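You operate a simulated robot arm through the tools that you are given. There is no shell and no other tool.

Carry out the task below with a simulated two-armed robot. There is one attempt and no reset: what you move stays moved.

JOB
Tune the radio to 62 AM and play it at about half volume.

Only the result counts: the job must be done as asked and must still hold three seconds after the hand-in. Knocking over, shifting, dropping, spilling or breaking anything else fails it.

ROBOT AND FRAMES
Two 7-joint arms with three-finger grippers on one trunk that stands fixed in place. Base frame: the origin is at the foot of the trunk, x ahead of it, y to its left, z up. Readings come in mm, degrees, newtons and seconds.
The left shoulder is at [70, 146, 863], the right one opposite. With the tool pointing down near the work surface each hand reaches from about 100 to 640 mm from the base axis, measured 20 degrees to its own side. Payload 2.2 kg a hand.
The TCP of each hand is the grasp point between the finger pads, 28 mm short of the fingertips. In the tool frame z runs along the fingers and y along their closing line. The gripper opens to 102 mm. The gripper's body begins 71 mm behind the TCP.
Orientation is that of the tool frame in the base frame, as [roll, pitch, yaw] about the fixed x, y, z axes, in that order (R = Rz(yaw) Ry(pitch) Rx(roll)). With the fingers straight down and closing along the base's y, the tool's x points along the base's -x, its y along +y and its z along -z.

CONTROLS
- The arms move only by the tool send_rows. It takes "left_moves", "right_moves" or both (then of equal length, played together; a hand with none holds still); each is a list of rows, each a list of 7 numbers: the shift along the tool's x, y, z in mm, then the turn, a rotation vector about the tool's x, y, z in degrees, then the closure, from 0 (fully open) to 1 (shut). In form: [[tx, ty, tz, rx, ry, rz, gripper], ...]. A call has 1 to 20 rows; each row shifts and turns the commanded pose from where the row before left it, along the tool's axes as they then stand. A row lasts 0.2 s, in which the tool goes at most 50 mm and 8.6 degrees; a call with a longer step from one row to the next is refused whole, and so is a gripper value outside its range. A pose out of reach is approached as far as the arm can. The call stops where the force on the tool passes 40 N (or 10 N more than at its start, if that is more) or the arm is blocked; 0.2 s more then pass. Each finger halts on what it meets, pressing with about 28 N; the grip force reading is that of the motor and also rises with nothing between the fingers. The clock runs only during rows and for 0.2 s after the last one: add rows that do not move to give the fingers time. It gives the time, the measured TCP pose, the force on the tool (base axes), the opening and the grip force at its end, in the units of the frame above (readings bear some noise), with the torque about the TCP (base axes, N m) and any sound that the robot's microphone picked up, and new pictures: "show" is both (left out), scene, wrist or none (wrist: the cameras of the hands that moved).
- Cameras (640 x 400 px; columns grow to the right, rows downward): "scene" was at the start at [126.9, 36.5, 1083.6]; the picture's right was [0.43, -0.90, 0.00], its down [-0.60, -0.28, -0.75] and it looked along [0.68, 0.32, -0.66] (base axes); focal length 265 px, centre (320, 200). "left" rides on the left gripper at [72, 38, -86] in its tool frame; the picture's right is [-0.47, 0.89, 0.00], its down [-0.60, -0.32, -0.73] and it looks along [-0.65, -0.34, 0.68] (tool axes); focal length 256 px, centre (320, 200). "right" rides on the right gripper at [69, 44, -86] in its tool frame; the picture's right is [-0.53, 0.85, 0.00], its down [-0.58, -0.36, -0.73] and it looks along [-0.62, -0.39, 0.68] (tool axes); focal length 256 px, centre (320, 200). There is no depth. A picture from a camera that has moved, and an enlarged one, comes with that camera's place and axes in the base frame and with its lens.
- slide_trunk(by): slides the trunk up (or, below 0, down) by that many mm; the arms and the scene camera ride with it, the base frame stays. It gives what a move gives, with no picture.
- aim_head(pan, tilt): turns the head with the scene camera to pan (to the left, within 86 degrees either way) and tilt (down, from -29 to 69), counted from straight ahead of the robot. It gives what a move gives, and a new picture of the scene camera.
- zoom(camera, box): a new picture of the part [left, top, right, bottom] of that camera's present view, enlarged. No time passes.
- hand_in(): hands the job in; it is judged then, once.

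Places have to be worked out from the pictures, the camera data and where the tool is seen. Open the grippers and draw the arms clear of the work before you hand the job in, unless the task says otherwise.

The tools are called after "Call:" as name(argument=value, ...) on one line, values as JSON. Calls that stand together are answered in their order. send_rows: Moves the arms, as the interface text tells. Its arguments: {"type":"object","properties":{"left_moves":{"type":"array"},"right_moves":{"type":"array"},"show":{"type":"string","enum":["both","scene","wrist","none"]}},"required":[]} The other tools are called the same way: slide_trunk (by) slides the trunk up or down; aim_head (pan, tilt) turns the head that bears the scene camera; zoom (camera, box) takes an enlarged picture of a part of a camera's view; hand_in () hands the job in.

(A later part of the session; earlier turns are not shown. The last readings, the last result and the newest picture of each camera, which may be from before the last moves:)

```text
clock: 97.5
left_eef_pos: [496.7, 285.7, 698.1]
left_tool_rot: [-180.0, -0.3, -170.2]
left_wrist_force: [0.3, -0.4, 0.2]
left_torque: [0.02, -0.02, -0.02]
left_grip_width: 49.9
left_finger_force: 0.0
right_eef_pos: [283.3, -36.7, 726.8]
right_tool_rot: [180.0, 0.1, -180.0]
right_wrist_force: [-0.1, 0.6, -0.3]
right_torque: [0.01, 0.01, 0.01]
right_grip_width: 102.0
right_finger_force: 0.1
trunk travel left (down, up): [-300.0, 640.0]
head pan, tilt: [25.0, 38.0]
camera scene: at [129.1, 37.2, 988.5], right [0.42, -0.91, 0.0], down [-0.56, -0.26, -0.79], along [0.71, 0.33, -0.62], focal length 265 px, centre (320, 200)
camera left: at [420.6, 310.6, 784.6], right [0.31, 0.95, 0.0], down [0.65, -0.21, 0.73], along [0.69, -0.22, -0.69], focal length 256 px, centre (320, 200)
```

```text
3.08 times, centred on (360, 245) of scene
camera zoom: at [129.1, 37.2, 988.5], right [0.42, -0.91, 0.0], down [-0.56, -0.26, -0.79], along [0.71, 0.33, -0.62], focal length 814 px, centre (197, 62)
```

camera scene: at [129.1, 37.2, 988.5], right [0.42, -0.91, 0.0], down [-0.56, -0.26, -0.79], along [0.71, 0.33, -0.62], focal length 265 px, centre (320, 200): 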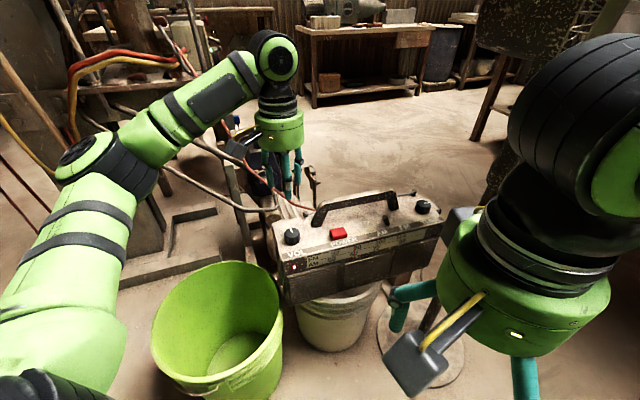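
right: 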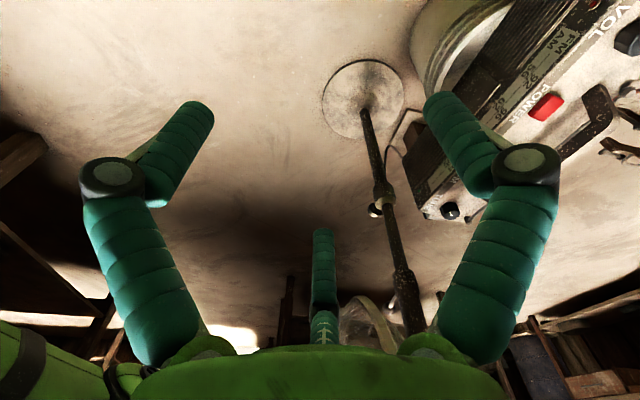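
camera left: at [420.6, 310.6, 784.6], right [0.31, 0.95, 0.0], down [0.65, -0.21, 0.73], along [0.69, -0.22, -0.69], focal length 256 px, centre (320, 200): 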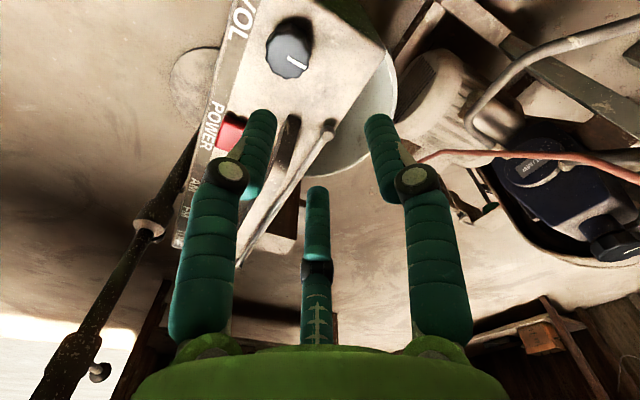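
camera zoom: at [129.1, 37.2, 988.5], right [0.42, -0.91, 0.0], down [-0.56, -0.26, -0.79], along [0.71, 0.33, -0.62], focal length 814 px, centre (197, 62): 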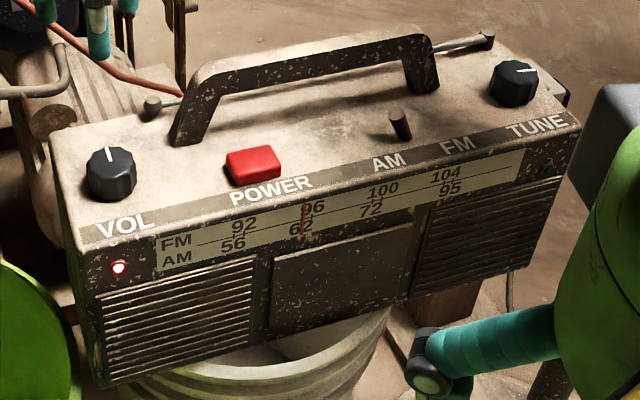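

The hand is above VOL with the tool vertical, the needle is on 62 and the power lamp is lit. I'll zoom to locate the VOL knob precisely.

Call:
zoom(camera="left", box=[240, 0, 340, 100])

Call:
zoom(camera="scene", box=[275, 220, 315, 255])

```text
4.00 times, centred on (290, 50) of left
camera zoom: at [420.6, 310.6, 784.6], right [0.31, 0.95, 0.0], down [0.65, -0.21, 0.73], along [0.69, -0.22, -0.69], focal length 1024 px, centre (440, 800)
```

zoom: 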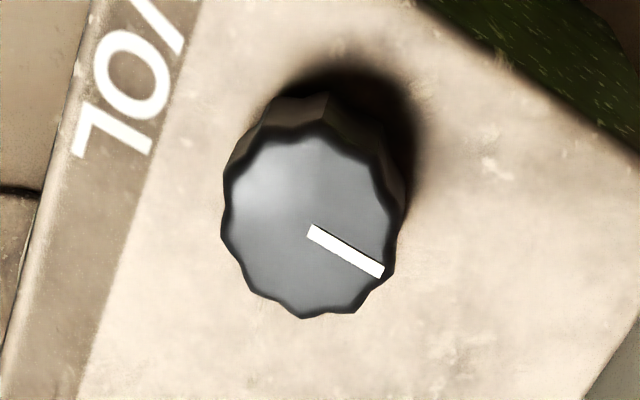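

```text
11.43 times, centred on (295, 238) of scene
camera zoom: at [129.1, 37.2, 988.5], right [0.42, -0.91, 0.0], down [-0.56, -0.26, -0.79], along [0.71, 0.33, -0.62], focal length 3025 px, centre (606, -229)
```

zoom: 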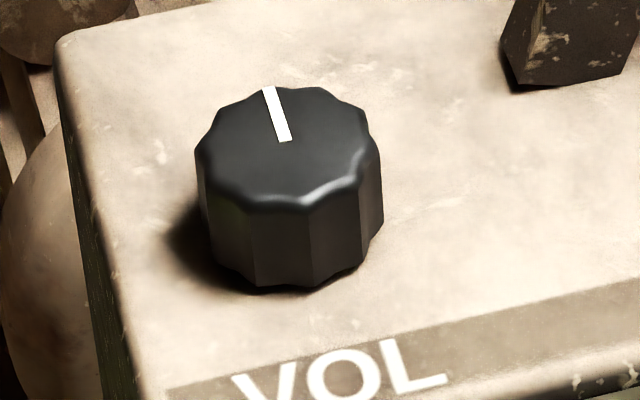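

VOL is at about (478, 267); both views agree, and the radio has crept about 2 cm toward the robot at this end. Its mark points straight back (12 o'clock). I'll move over it, lower to a hover and pre-turn the hand 40° counter-clockwise for a clockwise stroke.

Call:
send_rows(left_moves=[[7.2, -5.1, 24.4, 0, 0, 0, 0.51], [7.2, -5.1, 24.4, 0, 0, 0, 0.51], [7.2, -5.0, 24.2, 0, 0, 0, 0.51], [0, 0, 0, 0, 0, -8, 0.51], [0, 0, 0, 0, 0, -8, 0.51], [0, 0, 0, 0, 0, -8, 0.51], [0, 0, 0, 0, 0, -8, 0.51], [0, 0, 0, 0, 0, -8, 0.51], [0, 0, 0, 0, 0, 0, 0.51]], show="both")

Call:
zoom(camera="left", box=[220, 40, 420, 200])

Call:
zoom(camera="scene", box=[250, 180, 350, 260])

```text
clock: 99.5
left_eef_pos: [478.4, 267.0, 626.0]
left_tool_rot: [179.8, -0.1, -130.0]
left_wrist_force: [-0.2, -0.7, -1.4]
left_torque: [0.01, 0.01, 0.03]
left_grip_width: 50.0
left_finger_force: 0.2
right_eef_pos: [284.1, -34.9, 728.6]
right_tool_rot: [179.9, 0.0, -180.0]
right_wrist_force: [0.2, 0.3, 0.4]
right_torque: [-0.02, -0.02, -0.02]
right_grip_width: 101.8
right_finger_force: 0.1
trunk travel left (down, up): [-300.0, 640.0]
head pan, tilt: [25.0, 38.0]
camera scene: at [129.0, 37.2, 988.5], right [0.42, -0.91, 0.0], down [-0.56, -0.26, -0.79], along [0.71, 0.33, -0.62], focal length 265 px, centre (320, 200)
camera left: at [404.2, 236.3, 711.0], right [-0.38, 0.93, 0.0], down [0.63, 0.26, 0.73], along [0.67, 0.28, -0.69], focal length 256 px, centre (320, 200)
```

scene: 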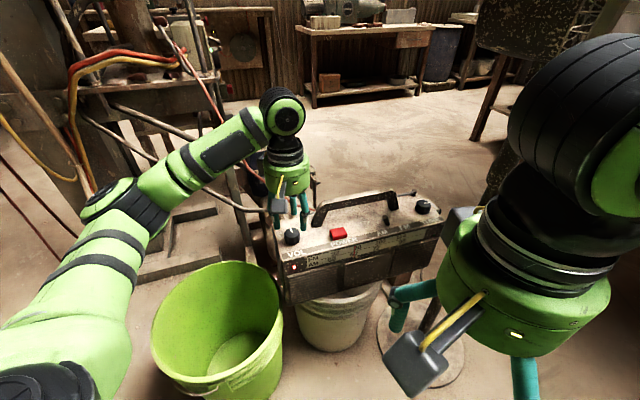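
left: 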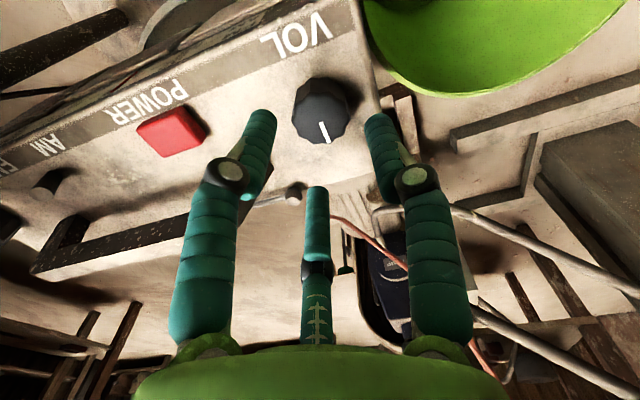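

```text
2.50 times, centred on (320, 120) of left
camera zoom: at [404.2, 236.3, 711.0], right [-0.38, 0.93, 0.0], down [0.63, 0.26, 0.73], along [0.67, 0.28, -0.69], focal length 640 px, centre (320, 400)
```

zoom: 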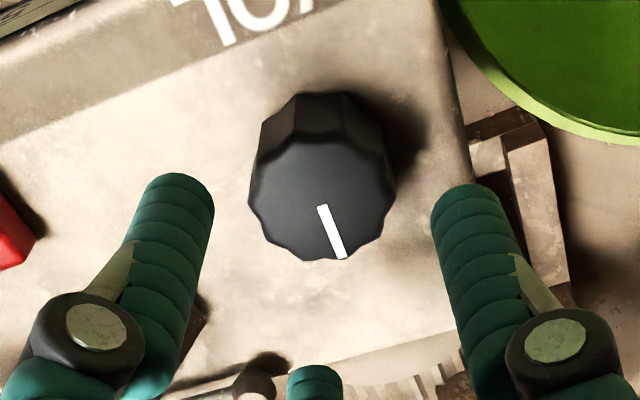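

```text
5.00 times, centred on (300, 220) of scene
camera zoom: at [129.0, 37.2, 988.5], right [0.42, -0.91, 0.0], down [-0.56, -0.26, -0.79], along [0.71, 0.33, -0.62], focal length 1324 px, centre (420, 100)
```

zoom: 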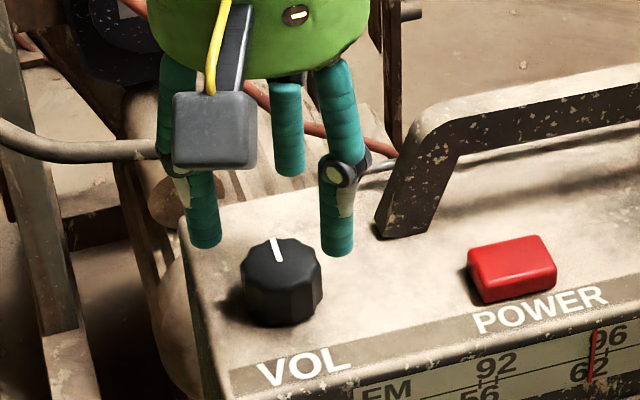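

The hand is centred over VOL to within 1.5 mm. I'll correct, descend to leave the fingertips about 4 mm above the radio's top and check forces.

Call:
send_rows(left_moves=[[1.1, 0.7, 15, 0, 0, 0, 0.51], [0, 0, 15, 0, 0, 0, 0.51], [0, 0, 10, 0, 0, 0, 0.51], [0, 0, 4, 0, 0, 0, 0.51], [0, 0, 0, 0, 0, 0, 0.51]], show="none")

Call:
zoom(camera="left", box=[220, 40, 420, 200])

Call:
zoom(camera="scene", box=[250, 180, 350, 260])

```text
clock: 100.7
left_eef_pos: [476.5, 266.2, 581.1]
left_tool_rot: [179.7, -0.2, -130.2]
left_wrist_force: [-0.8, 0.0, -0.7]
left_torque: [0.02, -0.02, -0.01]
left_grip_width: 50.0
left_finger_force: 0.0
right_eef_pos: [283.4, -34.9, 728.5]
right_tool_rot: [180.0, 0.0, 180.0]
right_wrist_force: [-0.1, 0.2, 0.7]
right_torque: [0.02, 0.0, 0.02]
right_grip_width: 101.9
right_finger_force: 0.1
trunk travel left (down, up): [-300.0, 640.0]
head pan, tilt: [25.0, 38.0]
```

```text
2.50 times, centred on (320, 120) of left
camera zoom: at [402.4, 235.7, 667.1], right [-0.38, 0.93, 0.0], down [0.63, 0.26, 0.73], along [0.67, 0.28, -0.69], focal length 640 px, centre (320, 400)
```

zoom: 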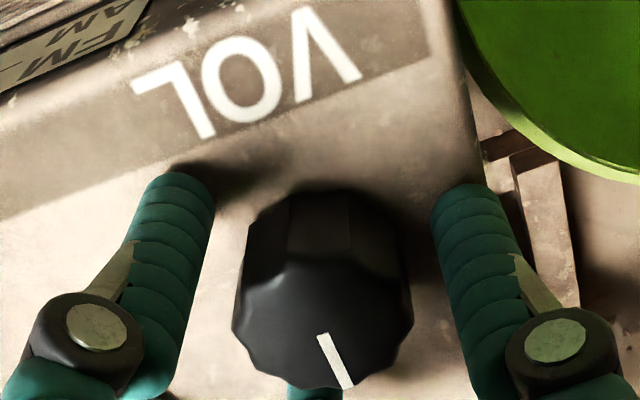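

```text
5.00 times, centred on (300, 220) of scene
camera zoom: at [129.0, 37.2, 988.5], right [0.42, -0.91, 0.0], down [-0.56, -0.26, -0.79], along [0.71, 0.33, -0.62], focal length 1324 px, centre (420, 100)
```

zoom: 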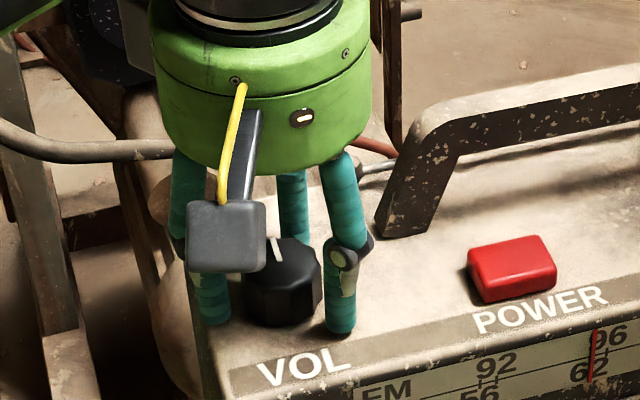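

It's well centred with no contact. I'll close in stages onto the VOL knob and turn it 24° clockwise, listening for sound.

Call:
send_rows(left_moves=[[0, 0, 0, 0, 0, 0, 0.55], [0, 0, 0, 0, 0, 0, 0.59], [0, 0, 0, 0, 0, 0, 0.62], [0, 0, 0, 0, 0, 0, 0.64], [0, 0, 0, 0, 0, 0, 0.66], [0, 0, 0, 0, 0, 0, 0.68], [0, 0, 0, 0, 0, 0, 0.7], [0, 0, 0, 0, 0, 0, 0.7]], show="none")

Call:
send_rows(left_moves=[[0, 0, 0, 0, 0, 8, 0.7], [0, 0, 0, 0, 0, 8, 0.7], [0, 0, 0, 0, 0, 8, 0.7], [0, 0, 0, 0, 0, 0, 0.7]], show="wrist")

Call:
zoom(camera="scene", box=[250, 180, 350, 260])

```text
clock: 102.5
left_eef_pos: [476.0, 266.5, 581.4]
left_tool_rot: [179.8, -0.1, -130.1]
left_wrist_force: [-4.5, 2.1, 0.1]
left_torque: [0.1, 0.31, 0.0]
left_grip_width: 33.4
left_finger_force: 27.8
right_eef_pos: [283.9, -34.7, 726.8]
right_tool_rot: [-180.0, -0.1, 180.0]
right_wrist_force: [-0.1, 0.4, 0.2]
right_torque: [-0.02, -0.03, 0.01]
right_grip_width: 101.8
right_finger_force: 0.0
trunk travel left (down, up): [-300.0, 640.0]
head pan, tilt: [25.0, 38.0]
```

```text
clock: 103.5
left_eef_pos: [477.3, 266.6, 580.7]
left_tool_rot: [179.8, -0.2, -154.2]
left_wrist_force: [-2.8, 3.6, 2.9]
left_torque: [0.39, 0.31, 0.01]
left_grip_width: 32.9
left_finger_force: 27.9
right_eef_pos: [284.2, -34.0, 727.4]
right_tool_rot: [-180.0, 0.0, 180.0]
right_wrist_force: [0.1, -0.3, -0.5]
right_torque: [-0.01, 0.03, -0.01]
right_grip_width: 102.1
right_finger_force: 0.0
trunk travel left (down, up): [-300.0, 640.0]
head pan, tilt: [25.0, 38.0]
camera left: at [396.1, 269.4, 667.1], right [0.03, 1.0, 0.0], down [0.68, -0.02, 0.73], along [0.73, -0.02, -0.68], focal length 256 px, centre (320, 200)
```

left: 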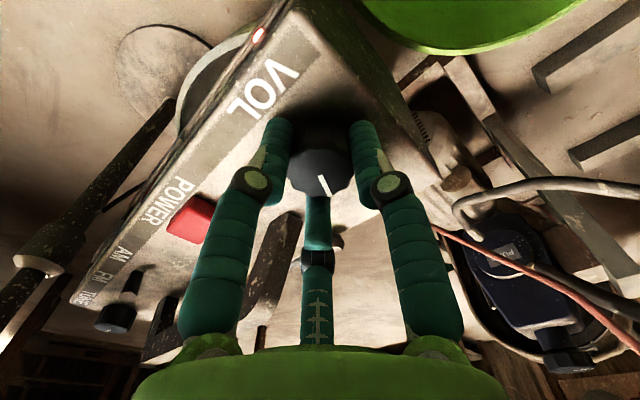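

```text
5.00 times, centred on (300, 220) of scene
camera zoom: at [128.5, 37.3, 988.6], right [0.42, -0.91, 0.0], down [-0.56, -0.26, -0.79], along [0.71, 0.33, -0.62], focal length 1324 px, centre (420, 100)
```

zoom: 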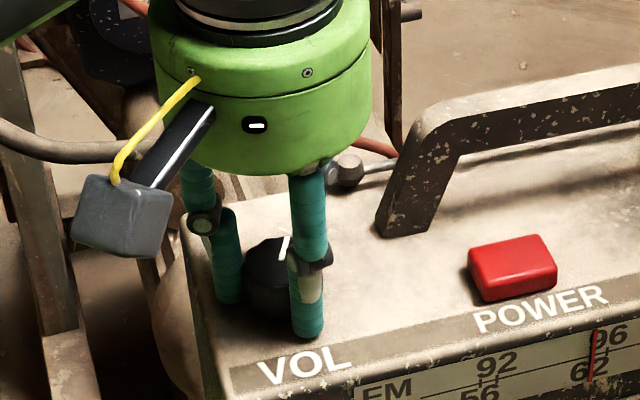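

The knob followed 24° clockwise but still no sound was reported. To find where the range starts, I'll turn back to the start and slightly beyond (8°) counter-clockwise, watching the torque for an end stop.

Call:
send_rows(left_moves=[[0, 0, 0, 0, 0, -8, 0.7], [0, 0, 0, 0, 0, -8, 0.7], [0, 0, 0, 0, 0, -8, 0.7], [0, 0, 0, 0, 0, 0, 0.7]], show="none")

Call:
send_rows(left_moves=[[0, 0, 0, 0, 0, -4, 0.7], [0, 0, 0, 0, 0, -4, 0.7], [0, 0, 0, 0, 0, 0, 0.7]], show="wrist")

Call:
zoom(camera="scene", box=[250, 180, 350, 260])

```text
clock: 104.5
left_eef_pos: [477.4, 266.0, 581.9]
left_tool_rot: [-180.0, -0.2, -130.0]
left_wrist_force: [-1.0, 0.2, 1.1]
left_torque: [-0.13, -0.29, -0.01]
left_grip_width: 33.0
left_finger_force: 28.1
right_eef_pos: [284.5, -33.8, 727.8]
right_tool_rot: [180.0, 0.0, 180.0]
right_wrist_force: [-0.2, -0.4, -0.1]
right_torque: [-0.04, -0.02, -0.03]
right_grip_width: 101.8
right_finger_force: 0.0
trunk travel left (down, up): [-300.0, 640.0]
head pan, tilt: [25.0, 38.0]
```

```text
clock: 105.3
left_eef_pos: [476.5, 265.4, 581.6]
left_tool_rot: [179.7, -0.3, -122.2]
left_wrist_force: [-3.8, -0.4, 0.0]
left_torque: [-0.07, 0.21, -0.24]
left_grip_width: 33.0
left_finger_force: 27.7
right_eef_pos: [283.2, -35.4, 726.3]
right_tool_rot: [180.0, 0.0, -179.9]
right_wrist_force: [-0.1, -0.1, 0.0]
right_torque: [-0.02, -0.05, 0.0]
right_grip_width: 102.0
right_finger_force: 0.0
trunk travel left (down, up): [-300.0, 640.0]
head pan, tilt: [25.0, 38.0]
camera left: at [407.2, 225.4, 667.4], right [-0.5, 0.86, 0.0], down [0.59, 0.34, 0.73], along [0.63, 0.37, -0.69], focal length 256 px, centre (320, 200)
```

left: 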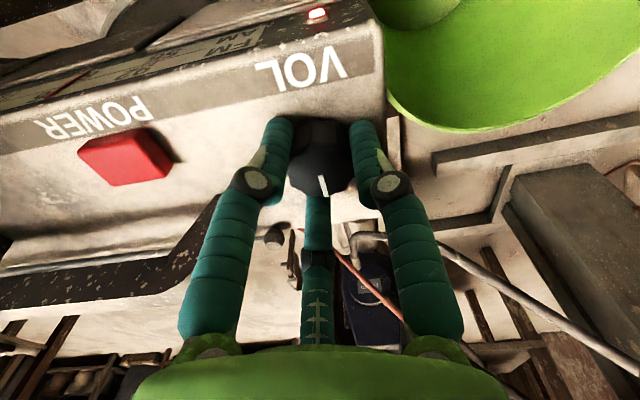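

```text
5.00 times, centred on (300, 220) of scene
camera zoom: at [128.7, 37.1, 988.6], right [0.42, -0.91, 0.0], down [-0.56, -0.26, -0.79], along [0.71, 0.33, -0.62], focal length 1324 px, centre (420, 100)
```

zoom: 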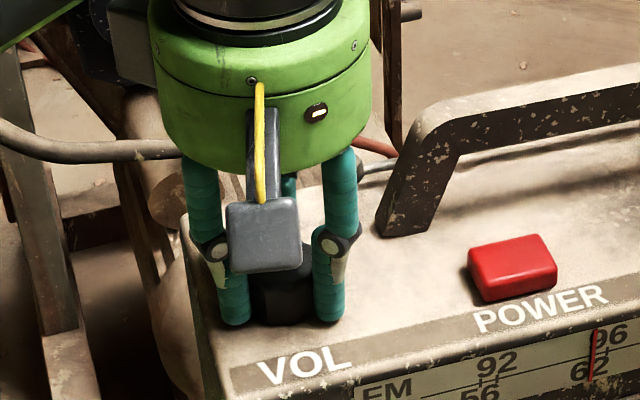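

At 8° beyond the start the torque rose to 0.24 N·m, which suggests the knob's lower stop is right at the start position, so volume was at zero. I'll zoom in to see how the mark and radio stand.

Call:
zoom(camera="left", box=[220, 40, 420, 200])

Call:
zoom(camera="scene", box=[265, 180, 455, 310])

```text
2.50 times, centred on (320, 120) of left
camera zoom: at [407.2, 225.4, 667.4], right [-0.5, 0.86, 0.0], down [0.59, 0.34, 0.73], along [0.63, 0.37, -0.69], focal length 640 px, centre (320, 400)
```

zoom: 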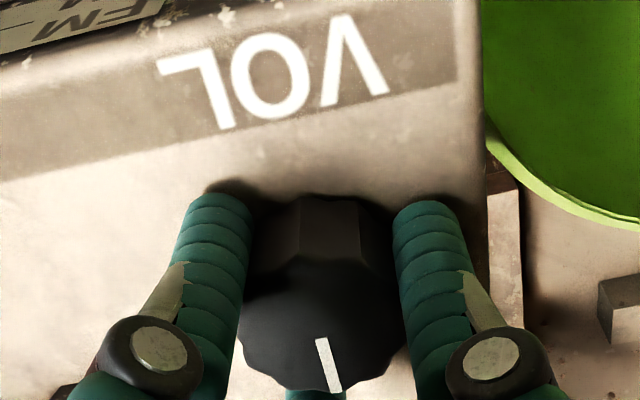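

```text
3.08 times, centred on (360, 245) of scene
camera zoom: at [128.7, 37.1, 988.6], right [0.42, -0.91, 0.0], down [-0.56, -0.26, -0.79], along [0.71, 0.33, -0.62], focal length 814 px, centre (197, 62)
```

zoom: 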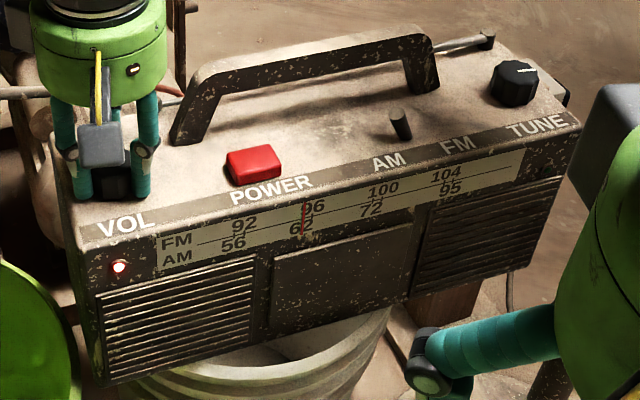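

The mark slipped about 8° in the fingers while the radio stayed put, so the start position is indeed the zero stop. From the tuning scale I estimate the knobs' travel at about 300°. I'll now turn VOL clockwise 80° and listen.

Call:
send_rows(left_moves=[[0, 0, 0, 0, 0, 8, 0.7], [0, 0, 0, 0, 0, 8, 0.7], [0, 0, 0, 0, 0, 8, 0.7], [0, 0, 0, 0, 0, 8, 0.7], [0, 0, 0, 0, 0, 8, 0.7], [0, 0, 0, 0, 0, 8, 0.7], [0, 0, 0, 0, 0, 8, 0.7], [0, 0, 0, 0, 0, 8, 0.7], [0, 0, 0, 0, 0, 8, 0.7], [0, 0, 0, 0, 0, 8, 0.7], [0, 0, 0, 0, 0, 0, 0.7]], show="wrist")

Call:
zoom(camera="scene", box=[265, 180, 455, 310])

Call:
zoom(camera="left", box=[220, 40, 420, 200])

```text
clock: 107.7
left_eef_pos: [476.6, 264.9, 582.8]
left_tool_rot: [-179.8, -0.3, 157.7]
left_wrist_force: [-0.5, 3.6, 1.8]
left_torque: [0.29, -0.3, 0.01]
left_grip_width: 33.2
left_finger_force: 28.7
right_eef_pos: [283.9, -34.5, 727.2]
right_tool_rot: [-180.0, 0.0, -180.0]
right_wrist_force: [0.3, -0.1, 0.6]
right_torque: [0.01, -0.05, 0.01]
right_grip_width: 101.9
right_finger_force: 0.0
trunk travel left (down, up): [-300.0, 640.0]
head pan, tilt: [25.0, 38.0]
camera left: at [425.2, 329.0, 667.2], right [0.77, 0.64, 0.0], down [0.44, -0.52, 0.73], along [0.47, -0.56, -0.68], focal length 256 px, centre (320, 200)
```

left: 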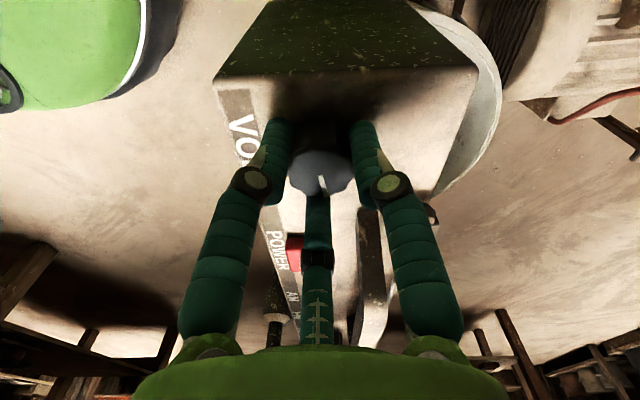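

```text
3.08 times, centred on (360, 245) of scene
camera zoom: at [128.6, 37.3, 988.5], right [0.42, -0.91, 0.0], down [-0.56, -0.26, -0.79], along [0.71, 0.33, -0.62], focal length 814 px, centre (197, 62)
```

zoom: 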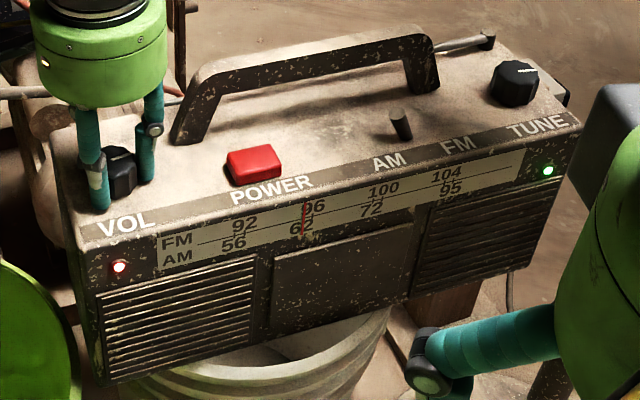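

```text
2.50 times, centred on (320, 120) of left
camera zoom: at [425.2, 329.0, 667.2], right [0.77, 0.64, 0.0], down [0.44, -0.52, 0.73], along [0.47, -0.56, -0.68], focal length 640 px, centre (320, 400)
```

zoom: 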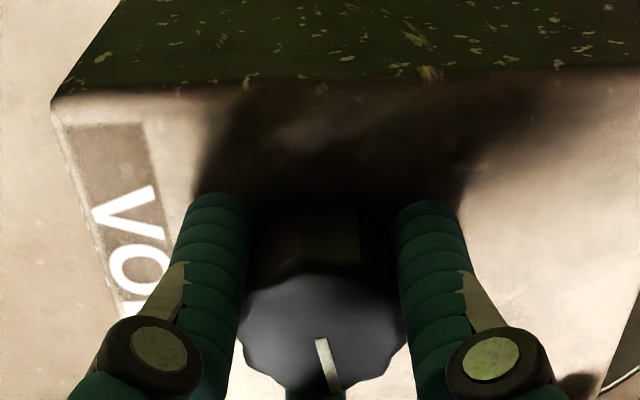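

The green lamp at the right end has lit up brightly now that the volume is up, so the station is being received. I'll open the fingers, swing back 80° in place and re-grip for the next clockwise stroke.

Call:
send_rows(left_moves=[[0, 0, 0, 0, 0, 0, 0.6], [0, 0, 0, 0, 0, 0, 0.51], [0, 0, 0, 0, 0, 0, 0.51], [0, 0, 0, 0, 0, -8, 0.51], [0, 0, 0, 0, 0, -8, 0.51], [0, 0, 0, 0, 0, -8, 0.51], [0, 0, 0, 0, 0, -8, 0.51], [0, 0, 0, 0, 0, -8, 0.51], [0, 0, 0, 0, 0, -8, 0.51], [0, 0, 0, 0, 0, -8, 0.51], [0, 0, 0, 0, 0, -8, 0.51], [0, 0, 0, 0, 0, -8, 0.51], [0, 0, 0, 0, 0, -8, 0.51], [0, 0, 0, 0, 0, 0, 0.51]], show="wrist")

Call:
zoom(camera="left", box=[220, 40, 420, 200])

Call:
zoom(camera="scene", box=[265, 180, 455, 310])

```text
clock: 110.7
left_eef_pos: [476.0, 265.2, 581.4]
left_tool_rot: [179.8, -0.3, -122.0]
left_wrist_force: [0.4, -0.1, 0.3]
left_torque: [0.02, 0.01, -0.04]
left_grip_width: 50.1
left_finger_force: 0.1
right_eef_pos: [284.2, -34.0, 727.1]
right_tool_rot: [-180.0, 0.0, 180.0]
right_wrist_force: [0.2, -0.2, -0.4]
right_torque: [0.0, -0.02, -0.03]
right_grip_width: 101.9
right_finger_force: 0.1
trunk travel left (down, up): [-300.0, 640.0]
head pan, tilt: [25.0, 38.0]
camera left: at [407.2, 225.3, 667.2], right [-0.5, 0.86, 0.0], down [0.59, 0.34, 0.73], along [0.63, 0.37, -0.69], focal length 256 px, centre (320, 200)
```

left: 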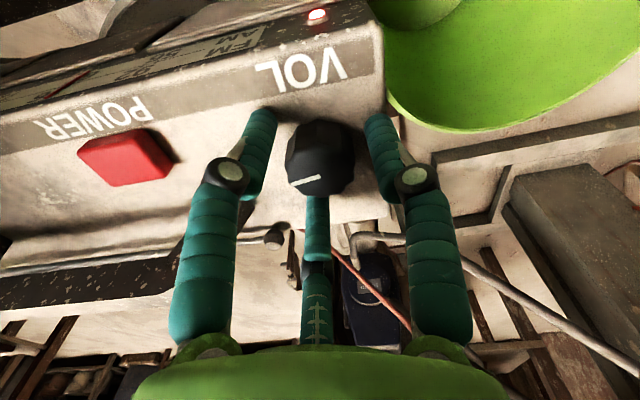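

```text
2.50 times, centred on (320, 120) of left
camera zoom: at [407.2, 225.3, 667.2], right [-0.5, 0.86, 0.0], down [0.59, 0.34, 0.73], along [0.63, 0.37, -0.69], focal length 640 px, centre (320, 400)
```

zoom: 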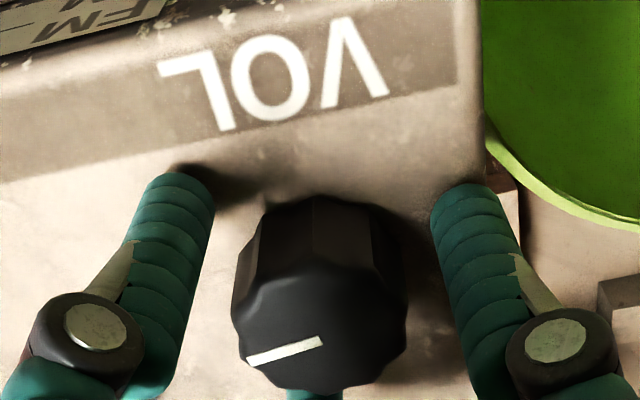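

```text
3.08 times, centred on (360, 245) of scene
camera zoom: at [129.0, 37.2, 988.5], right [0.42, -0.91, 0.0], down [-0.56, -0.26, -0.79], along [0.71, 0.33, -0.62], focal length 814 px, centre (197, 62)
```

zoom: 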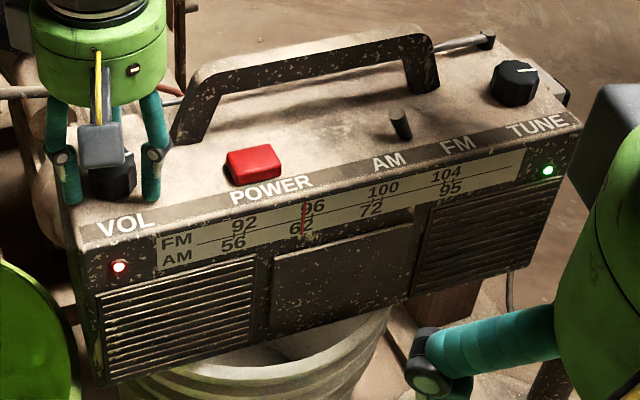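

VOL now points to 3 o'clock (about 80°) and both lamps are lit. I'll re-grip and turn another 80° clockwise; I want to find the upper stop to know exactly where half is.

Call:
send_rows(left_moves=[[0, 0, 0, 0, 0, 0, 0.55], [0, 0, 0, 0, 0, 0, 0.59], [0, 0, 0, 0, 0, 0, 0.62], [0, 0, 0, 0, 0, 0, 0.64], [0, 0, 0, 0, 0, 0, 0.66], [0, 0, 0, 0, 0, 0, 0.68], [0, 0, 0, 0, 0, 0, 0.7], [0, 0, 0, 0, 0, 8, 0.7], [0, 0, 0, 0, 0, 8, 0.7], [0, 0, 0, 0, 0, 8, 0.7], [0, 0, 0, 0, 0, 8, 0.7], [0, 0, 0, 0, 0, 8, 0.7], [0, 0, 0, 0, 0, 8, 0.7], [0, 0, 0, 0, 0, 8, 0.7], [0, 0, 0, 0, 0, 8, 0.7], [0, 0, 0, 0, 0, 8, 0.7], [0, 0, 0, 0, 0, 8, 0.7], [0, 0, 0, 0, 0, 0, 0.7]], show="none")

Call:
zoom(camera="left", box=[220, 40, 420, 200])

Call:
zoom(camera="scene", box=[265, 180, 455, 310])

```text
clock: 114.5
left_eef_pos: [476.1, 266.8, 581.0]
left_tool_rot: [-179.9, -0.2, 157.7]
left_wrist_force: [0.8, 1.8, 0.4]
left_torque: [0.33, -0.12, -0.02]
left_grip_width: 33.0
left_finger_force: 28.1
right_eef_pos: [283.9, -35.3, 726.4]
right_tool_rot: [-179.9, 0.1, 180.0]
right_wrist_force: [-0.4, 0.1, 0.2]
right_torque: [-0.02, 0.01, -0.01]
right_grip_width: 102.0
right_finger_force: 0.0
trunk travel left (down, up): [-300.0, 640.0]
head pan, tilt: [25.0, 38.0]
```

```text
2.50 times, centred on (320, 120) of left
camera zoom: at [425.5, 329.0, 667.1], right [0.77, 0.64, 0.0], down [0.44, -0.52, 0.73], along [0.47, -0.56, -0.68], focal length 640 px, centre (320, 400)
```

zoom: 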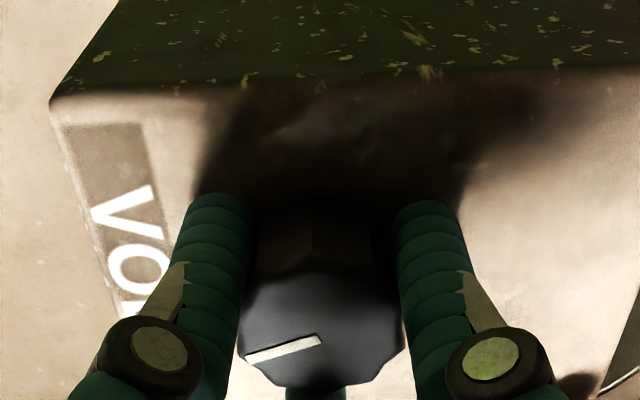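

```text
3.08 times, centred on (360, 245) of scene
camera zoom: at [129.1, 37.3, 988.4], right [0.42, -0.91, 0.0], down [-0.56, -0.26, -0.79], along [0.71, 0.33, -0.62], focal length 814 px, centre (197, 62)
```

zoom: 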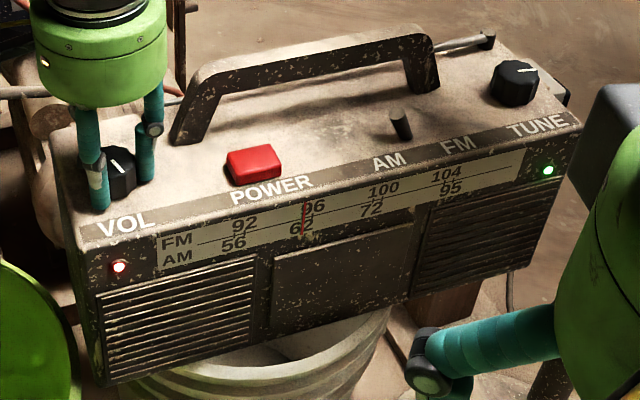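

At about 160° both lamps are still on and there's no stop yet. I'll release, swing back, re-grip and continue clockwise another 80°.

Call:
send_rows(left_moves=[[0, 0, 0, 0, 0, 0, 0.6], [0, 0, 0, 0, 0, 0, 0.51], [0, 0, 0, 0, 0, 0, 0.51], [0, 0, 0, 0, 0, -8, 0.51], [0, 0, 0, 0, 0, -8, 0.51], [0, 0, 0, 0, 0, -8, 0.51], [0, 0, 0, 0, 0, -8, 0.51], [0, 0, 0, 0, 0, -8, 0.51], [0, 0, 0, 0, 0, -8, 0.51], [0, 0, 0, 0, 0, -8, 0.51], [0, 0, 0, 0, 0, -8, 0.51], [0, 0, 0, 0, 0, -8, 0.51], [0, 0, 0, 0, 0, -8, 0.51], [0, 0, 0, 0, 0, 0, 0.51]], show="none")

Call:
zoom(camera="left", box=[220, 40, 420, 200])

Call:
send_rows(left_moves=[[0, 0, 0, 0, 0, 0, 0.55], [0, 0, 0, 0, 0, 0, 0.59], [0, 0, 0, 0, 0, 0, 0.62], [0, 0, 0, 0, 0, 0, 0.64], [0, 0, 0, 0, 0, 0, 0.66], [0, 0, 0, 0, 0, 0, 0.68], [0, 0, 0, 0, 0, 0, 0.7], [0, 0, 0, 0, 0, 8, 0.7], [0, 0, 0, 0, 0, 8, 0.7], [0, 0, 0, 0, 0, 8, 0.7], [0, 0, 0, 0, 0, 8, 0.7], [0, 0, 0, 0, 0, 8, 0.7], [0, 0, 0, 0, 0, 8, 0.7], [0, 0, 0, 0, 0, 8, 0.7], [0, 0, 0, 0, 0, 8, 0.7], [0, 0, 0, 0, 0, 8, 0.7], [0, 0, 0, 0, 0, 8, 0.7], [0, 0, 0, 0, 0, 0, 0.7]], show="none")

Call:
zoom(camera="left", box=[220, 40, 420, 200])

Call:
zoom(camera="scene", box=[265, 180, 455, 310])

```text
clock: 117.5
left_eef_pos: [477.1, 265.6, 580.2]
left_tool_rot: [179.9, -0.2, -122.0]
left_wrist_force: [0.0, 0.2, 0.5]
left_torque: [0.0, 0.01, -0.02]
left_grip_width: 49.9
left_finger_force: 0.1
right_eef_pos: [283.7, -36.2, 727.2]
right_tool_rot: [179.9, 0.0, 180.0]
right_wrist_force: [-0.1, 1.0, 0.8]
right_torque: [0.03, 0.02, -0.01]
right_grip_width: 102.2
right_finger_force: 0.0
trunk travel left (down, up): [-300.0, 640.0]
head pan, tilt: [25.0, 38.0]
```

```text
2.50 times, centred on (320, 120) of left
camera zoom: at [407.5, 224.5, 666.8], right [-0.5, 0.86, 0.0], down [0.59, 0.34, 0.73], along [0.63, 0.37, -0.69], focal length 640 px, centre (320, 400)
```

zoom: 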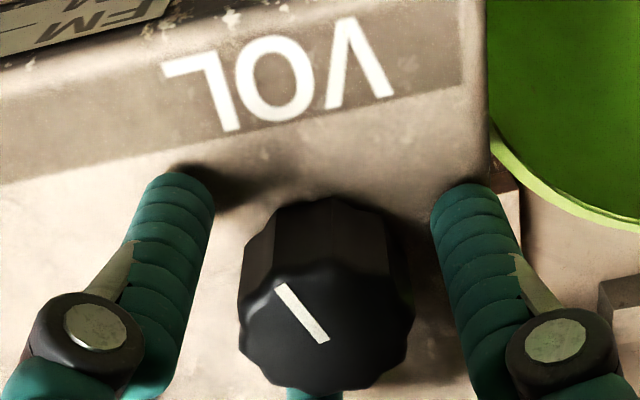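

```text
clock: 121.3
left_eef_pos: [476.0, 267.5, 581.2]
left_tool_rot: [-180.0, -0.2, 157.8]
left_wrist_force: [-0.5, 3.0, -0.2]
left_torque: [0.04, 0.34, 0.0]
left_grip_width: 33.3
left_finger_force: 27.7
right_eef_pos: [284.4, -35.5, 727.9]
right_tool_rot: [180.0, 0.0, 180.0]
right_wrist_force: [-0.1, -0.3, -0.1]
right_torque: [-0.02, -0.02, -0.02]
right_grip_width: 101.8
right_finger_force: 0.1
trunk travel left (down, up): [-300.0, 640.0]
head pan, tilt: [25.0, 38.0]
```

```text
2.50 times, centred on (320, 120) of left
camera zoom: at [425.4, 328.6, 666.6], right [0.77, 0.64, 0.0], down [0.44, -0.52, 0.73], along [0.47, -0.56, -0.68], focal length 640 px, centre (320, 400)
```

zoom: 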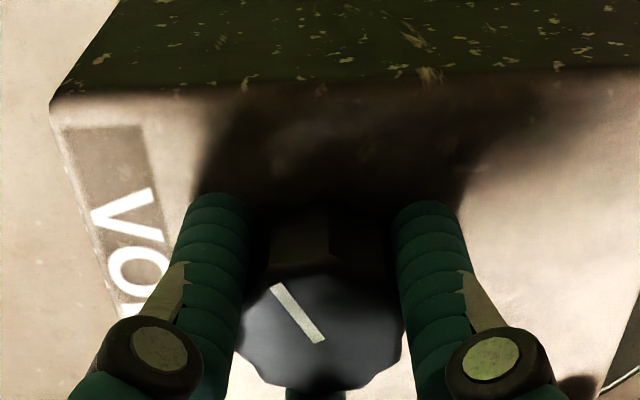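

```text
3.08 times, centred on (360, 245) of scene
camera zoom: at [129.0, 37.4, 988.5], right [0.42, -0.91, 0.0], down [-0.56, -0.26, -0.79], along [0.71, 0.33, -0.62], focal length 814 px, centre (197, 62)
```

zoom: 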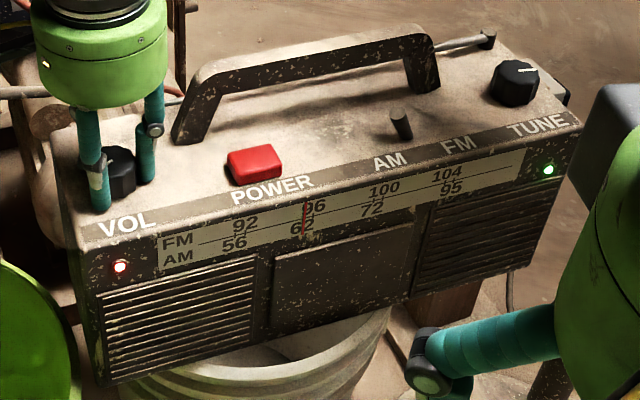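

At about 240° there's still no stop, and the lamps are unchanged. I'll re-grip and go on to about 264°, then feel for the upper stop in smaller steps.

Call:
send_rows(left_moves=[[0, 0, 0, 0, 0, 0, 0.6], [0, 0, 0, 0, 0, 0, 0.51], [0, 0, 0, 0, 0, 0, 0.51], [0, 0, 0, 0, 0, -8, 0.51], [0, 0, 0, 0, 0, -8, 0.51], [0, 0, 0, 0, 0, -8, 0.51], [0, 0, 0, 0, 0, -8, 0.51], [0, 0, 0, 0, 0, -8, 0.51], [0, 0, 0, 0, 0, -8, 0.51], [0, 0, 0, 0, 0, -8, 0.51], [0, 0, 0, 0, 0, -8, 0.51], [0, 0, 0, 0, 0, -8, 0.51], [0, 0, 0, 0, 0, -8, 0.51], [0, 0, 0, 0, 0, 0, 0.51]], show="none")

Call:
send_rows(left_moves=[[0, 0, 0, 0, 0, 0, 0.55], [0, 0, 0, 0, 0, 0, 0.59], [0, 0, 0, 0, 0, 0, 0.62], [0, 0, 0, 0, 0, 0, 0.64], [0, 0, 0, 0, 0, 0, 0.66], [0, 0, 0, 0, 0, 0, 0.68], [0, 0, 0, 0, 0, 0, 0.7], [0, 0, 0, 0, 0, 8, 0.7], [0, 0, 0, 0, 0, 8, 0.7], [0, 0, 0, 0, 0, 8, 0.7], [0, 0, 0, 0, 0, 0, 0.7]], show="none")

Call:
send_rows(left_moves=[[0, 0, 0, 0, 0, 5, 0.7], [0, 0, 0, 0, 0, 5, 0.7], [0, 0, 0, 0, 0, 0, 0.7]], show="none")

Call:
zoom(camera="left", box=[220, 40, 420, 200])

```text
clock: 124.3
left_eef_pos: [477.2, 265.3, 581.0]
left_tool_rot: [179.8, -0.3, -122.0]
left_wrist_force: [-0.4, -0.2, 0.5]
left_torque: [0.01, 0.0, 0.01]
left_grip_width: 49.9
left_finger_force: 0.0
right_eef_pos: [283.8, -35.2, 727.3]
right_tool_rot: [-179.9, 0.0, -179.9]
right_wrist_force: [0.3, 0.4, -0.4]
right_torque: [0.01, -0.01, -0.03]
right_grip_width: 102.1
right_finger_force: 0.0
trunk travel left (down, up): [-300.0, 640.0]
head pan, tilt: [25.0, 38.0]
```

```text
clock: 126.7
left_eef_pos: [476.5, 266.2, 581.6]
left_tool_rot: [179.9, -0.2, -146.4]
left_wrist_force: [-0.5, -0.2, 0.2]
left_torque: [0.32, -0.04, 0.02]
left_grip_width: 33.0
left_finger_force: 27.5
right_eef_pos: [284.1, -34.9, 726.4]
right_tool_rot: [-179.9, 0.0, 180.0]
right_wrist_force: [-0.7, -0.2, 0.8]
right_torque: [0.0, 0.03, 0.0]
right_grip_width: 102.0
right_finger_force: 0.1
trunk travel left (down, up): [-300.0, 640.0]
head pan, tilt: [25.0, 38.0]
```

```text
clock: 127.5
left_eef_pos: [477.0, 266.9, 581.5]
left_tool_rot: [179.9, -0.2, -156.1]
left_wrist_force: [0.2, 2.3, 0.0]
left_torque: [0.09, -0.06, 0.36]
left_grip_width: 32.8
left_finger_force: 27.9
right_eef_pos: [285.5, -35.2, 728.0]
right_tool_rot: [180.0, 0.0, 179.9]
right_wrist_force: [-0.5, -0.3, -0.4]
right_torque: [0.02, 0.02, 0.01]
right_grip_width: 101.8
right_finger_force: 0.1
trunk travel left (down, up): [-300.0, 640.0]
head pan, tilt: [25.0, 38.0]
```

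```text
2.50 times, centred on (320, 120) of left
camera zoom: at [397.3, 272.0, 667.1], right [0.07, 1.0, 0.0], down [0.68, -0.05, 0.73], along [0.73, -0.05, -0.69], focal length 640 px, centre (320, 400)
```

zoom: 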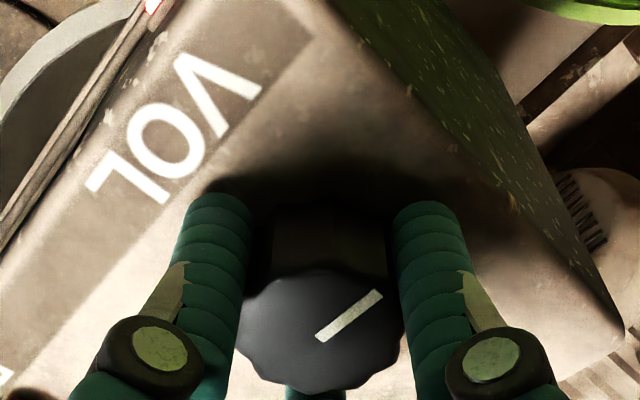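

The torque rose to 0.36 N·m between 264° and 274°, so the upper stop is at about 270°, and half volume is about 135° from the zero stop. I'll turn back counter-clockwise: 40° now, then re-grip for the remaining 95°.

Call:
send_rows(left_moves=[[0, 0, 0, 0, 0, -8, 0.7], [0, 0, 0, 0, 0, -8, 0.7], [0, 0, 0, 0, 0, -8, 0.7], [0, 0, 0, 0, 0, -8, 0.7], [0, 0, 0, 0, 0, -8, 0.7], [0, 0, 0, 0, 0, 0, 0.7]], show="none")

Call:
send_rows(left_moves=[[0, 0, 0, 0, 0, 0, 0.6], [0, 0, 0, 0, 0, 0, 0.51], [0, 0, 0, 0, 0, 0, 0.51], [0, 0, 0, 0, 0, 8, 0.51], [0, 0, 0, 0, 0, 8, 0.51], [0, 0, 0, 0, 0, 8, 0.51], [0, 0, 0, 0, 0, 8, 0.51], [0, 0, 0, 0, 0, 8, 0.51], [0, 0, 0, 0, 0, 8, 0.51], [0, 0, 0, 0, 0, 8, 0.51], [0, 0, 0, 0, 0, 8, 0.51], [0, 0, 0, 0, 0, 8, 0.51], [0, 0, 0, 0, 0, 8, 0.51], [0, 0, 0, 0, 0, 0, 0.51]], show="none")

Call:
zoom(camera="left", box=[220, 40, 420, 200])

Call:
zoom(camera="scene", box=[265, 180, 455, 310])

```text
clock: 128.9
left_eef_pos: [477.2, 266.0, 581.3]
left_tool_rot: [179.9, -0.1, -116.0]
left_wrist_force: [-0.3, -0.3, 0.5]
left_torque: [-0.33, -0.4, 0.02]
left_grip_width: 32.7
left_finger_force: 28.0
right_eef_pos: [283.8, -34.6, 727.4]
right_tool_rot: [-180.0, 0.0, -180.0]
right_wrist_force: [0.6, 0.0, 0.1]
right_torque: [0.02, 0.0, 0.0]
right_grip_width: 102.2
right_finger_force: 0.1
trunk travel left (down, up): [-300.0, 640.0]
head pan, tilt: [25.0, 38.0]
```

```text
clock: 131.9
left_eef_pos: [477.1, 264.8, 582.7]
left_tool_rot: [180.0, -0.2, 163.8]
left_wrist_force: [-0.2, -0.1, 0.6]
left_torque: [0.0, -0.04, 0.0]
left_grip_width: 50.1
left_finger_force: 0.0
right_eef_pos: [284.3, -34.8, 727.7]
right_tool_rot: [179.9, 0.1, 180.0]
right_wrist_force: [-0.4, -0.9, 0.5]
right_torque: [0.0, 0.01, 0.03]
right_grip_width: 101.8
right_finger_force: 0.0
trunk travel left (down, up): [-300.0, 640.0]
head pan, tilt: [25.0, 38.0]
```

```text
2.50 times, centred on (320, 120) of left
camera zoom: at [419.6, 322.4, 667.0], right [0.69, 0.72, 0.0], down [0.49, -0.47, 0.73], along [0.52, -0.51, -0.68], focal length 640 px, centre (320, 400)
```

zoom: 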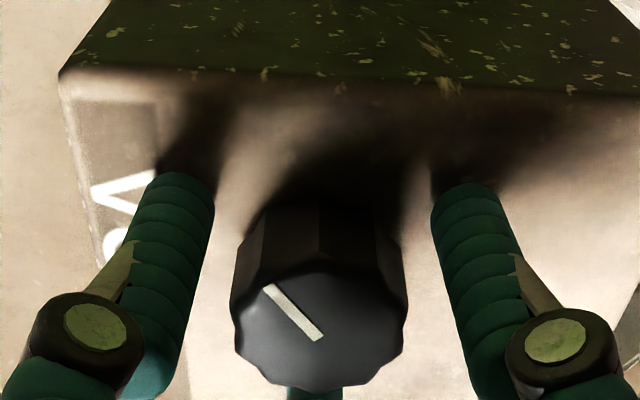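

```text
3.08 times, centred on (360, 245) of scene
camera zoom: at [129.0, 37.2, 988.5], right [0.42, -0.91, 0.0], down [-0.56, -0.26, -0.79], along [0.71, 0.33, -0.62], focal length 814 px, centre (197, 62)
```

zoom: 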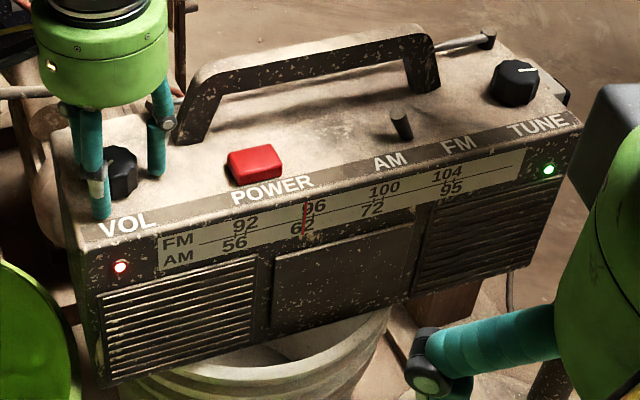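

The knob is now at about 230°, and the needle and lamps are unchanged. I'll re-grip and turn 95° counter-clockwise to about 135°.

Call:
send_rows(left_moves=[[0, 0, 0, 0, 0, 0, 0.55], [0, 0, 0, 0, 0, 0, 0.59], [0, 0, 0, 0, 0, 0, 0.62], [0, 0, 0, 0, 0, 0, 0.65], [0, 0, 0, 0, 0, 0, 0.68], [0, 0, 0, 0, 0, 0, 0.7], [0, 0, 0, 0, 0, -8, 0.7], [0, 0, 0, 0, 0, -8, 0.7], [0, 0, 0, 0, 0, -8, 0.7], [0, 0, 0, 0, 0, -8, 0.7], [0, 0, 0, 0, 0, -8, 0.7], [0, 0, 0, 0, 0, -8, 0.7], [0, 0, 0, 0, 0, -8, 0.7], [0, 0, 0, 0, 0, -8, 0.7], [0, 0, 0, 0, 0, -8, 0.7], [0, 0, 0, 0, 0, -8, 0.7], [0, 0, 0, 0, 0, -8, 0.7], [0, 0, 0, 0, 0, -7, 0.7], [0, 0, 0, 0, 0, 0, 0.7]], show="none")

Call:
zoom(camera="left", box=[220, 40, 420, 200])

Call:
zoom(camera="scene", box=[265, 180, 455, 310])

```text
clock: 135.9
left_eef_pos: [477.3, 265.1, 581.4]
left_tool_rot: [179.7, 0.0, -101.0]
left_wrist_force: [3.1, -0.1, 0.2]
left_torque: [-0.17, -0.23, 0.0]
left_grip_width: 32.9
left_finger_force: 27.7
right_eef_pos: [284.8, -33.6, 728.0]
right_tool_rot: [180.0, 0.0, 180.0]
right_wrist_force: [-0.4, 0.1, -0.2]
right_torque: [0.0, -0.05, -0.02]
right_grip_width: 102.1
right_finger_force: 0.1
trunk travel left (down, up): [-300.0, 640.0]
head pan, tilt: [25.0, 38.0]
```

```text
2.50 times, centred on (320, 120) of left
camera zoom: at [427.0, 202.3, 667.1], right [-0.78, 0.63, 0.0], down [0.43, 0.53, 0.73], along [0.45, 0.57, -0.68], focal length 640 px, centre (320, 400)
```

zoom: 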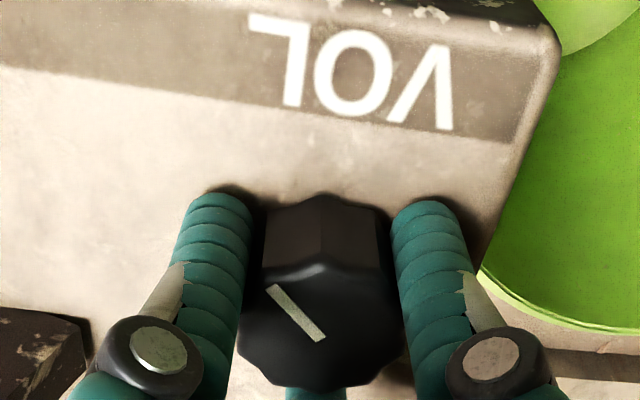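

```text
3.08 times, centred on (360, 245) of scene
camera zoom: at [129.4, 37.2, 988.4], right [0.42, -0.91, 0.0], down [-0.56, -0.26, -0.79], along [0.71, 0.33, -0.62], focal length 814 px, centre (197, 62)
```

zoom: 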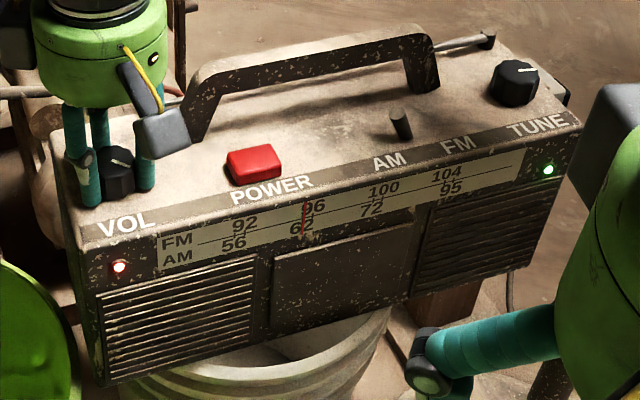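

The VOL mark now points 45° between front and right, which is 135° or half of the 270° travel, and needle and lamps are as wanted. This end of the radio crept about 28 mm toward me while I worked, so while holding the knob I'll gently slide it back most of the way, turning the hand along with the radio.

Call:
send_rows(left_moves=[[-1.72, -1.5, 0, 0, 0, 0.3, 0.7], [-1.72, -1.5, 0, 0, 0, 0.3, 0.7], [-1.72, -1.5, 0, 0, 0, 0.3, 0.7], [-1.72, -1.5, 0, 0, 0, 0.3, 0.7], [0, 0, 0, 0, 0, 0, 0.7]], show="none")

Call:
zoom(camera="scene", box=[265, 180, 455, 310])

```text
clock: 137.1
left_eef_pos: [483.2, 272.4, 581.1]
left_tool_rot: [179.9, -0.1, -102.3]
left_wrist_force: [-5.2, 2.6, 4.4]
left_torque: [0.11, 0.35, 0.03]
left_grip_width: 33.3
left_finger_force: 27.4
right_eef_pos: [283.0, -34.5, 727.6]
right_tool_rot: [-180.0, 0.1, 179.9]
right_wrist_force: [-0.8, 0.8, -0.6]
right_torque: [0.02, -0.03, 0.02]
right_grip_width: 101.8
right_finger_force: 0.1
trunk travel left (down, up): [-300.0, 640.0]
head pan, tilt: [25.0, 38.0]
```

```text
3.08 times, centred on (360, 245) of scene
camera zoom: at [128.2, 37.1, 988.7], right [0.42, -0.91, 0.0], down [-0.56, -0.26, -0.79], along [0.71, 0.33, -0.61], focal length 814 px, centre (197, 62)
```

zoom: 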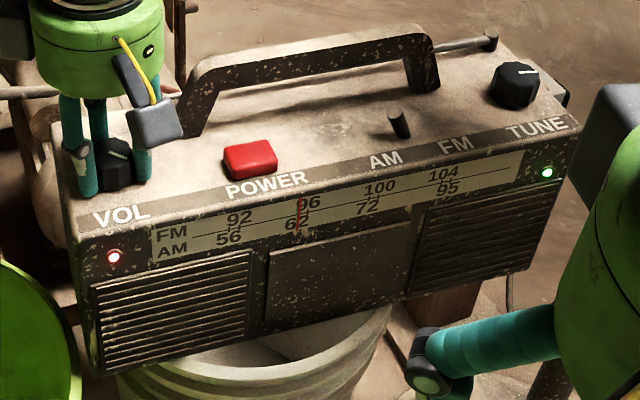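

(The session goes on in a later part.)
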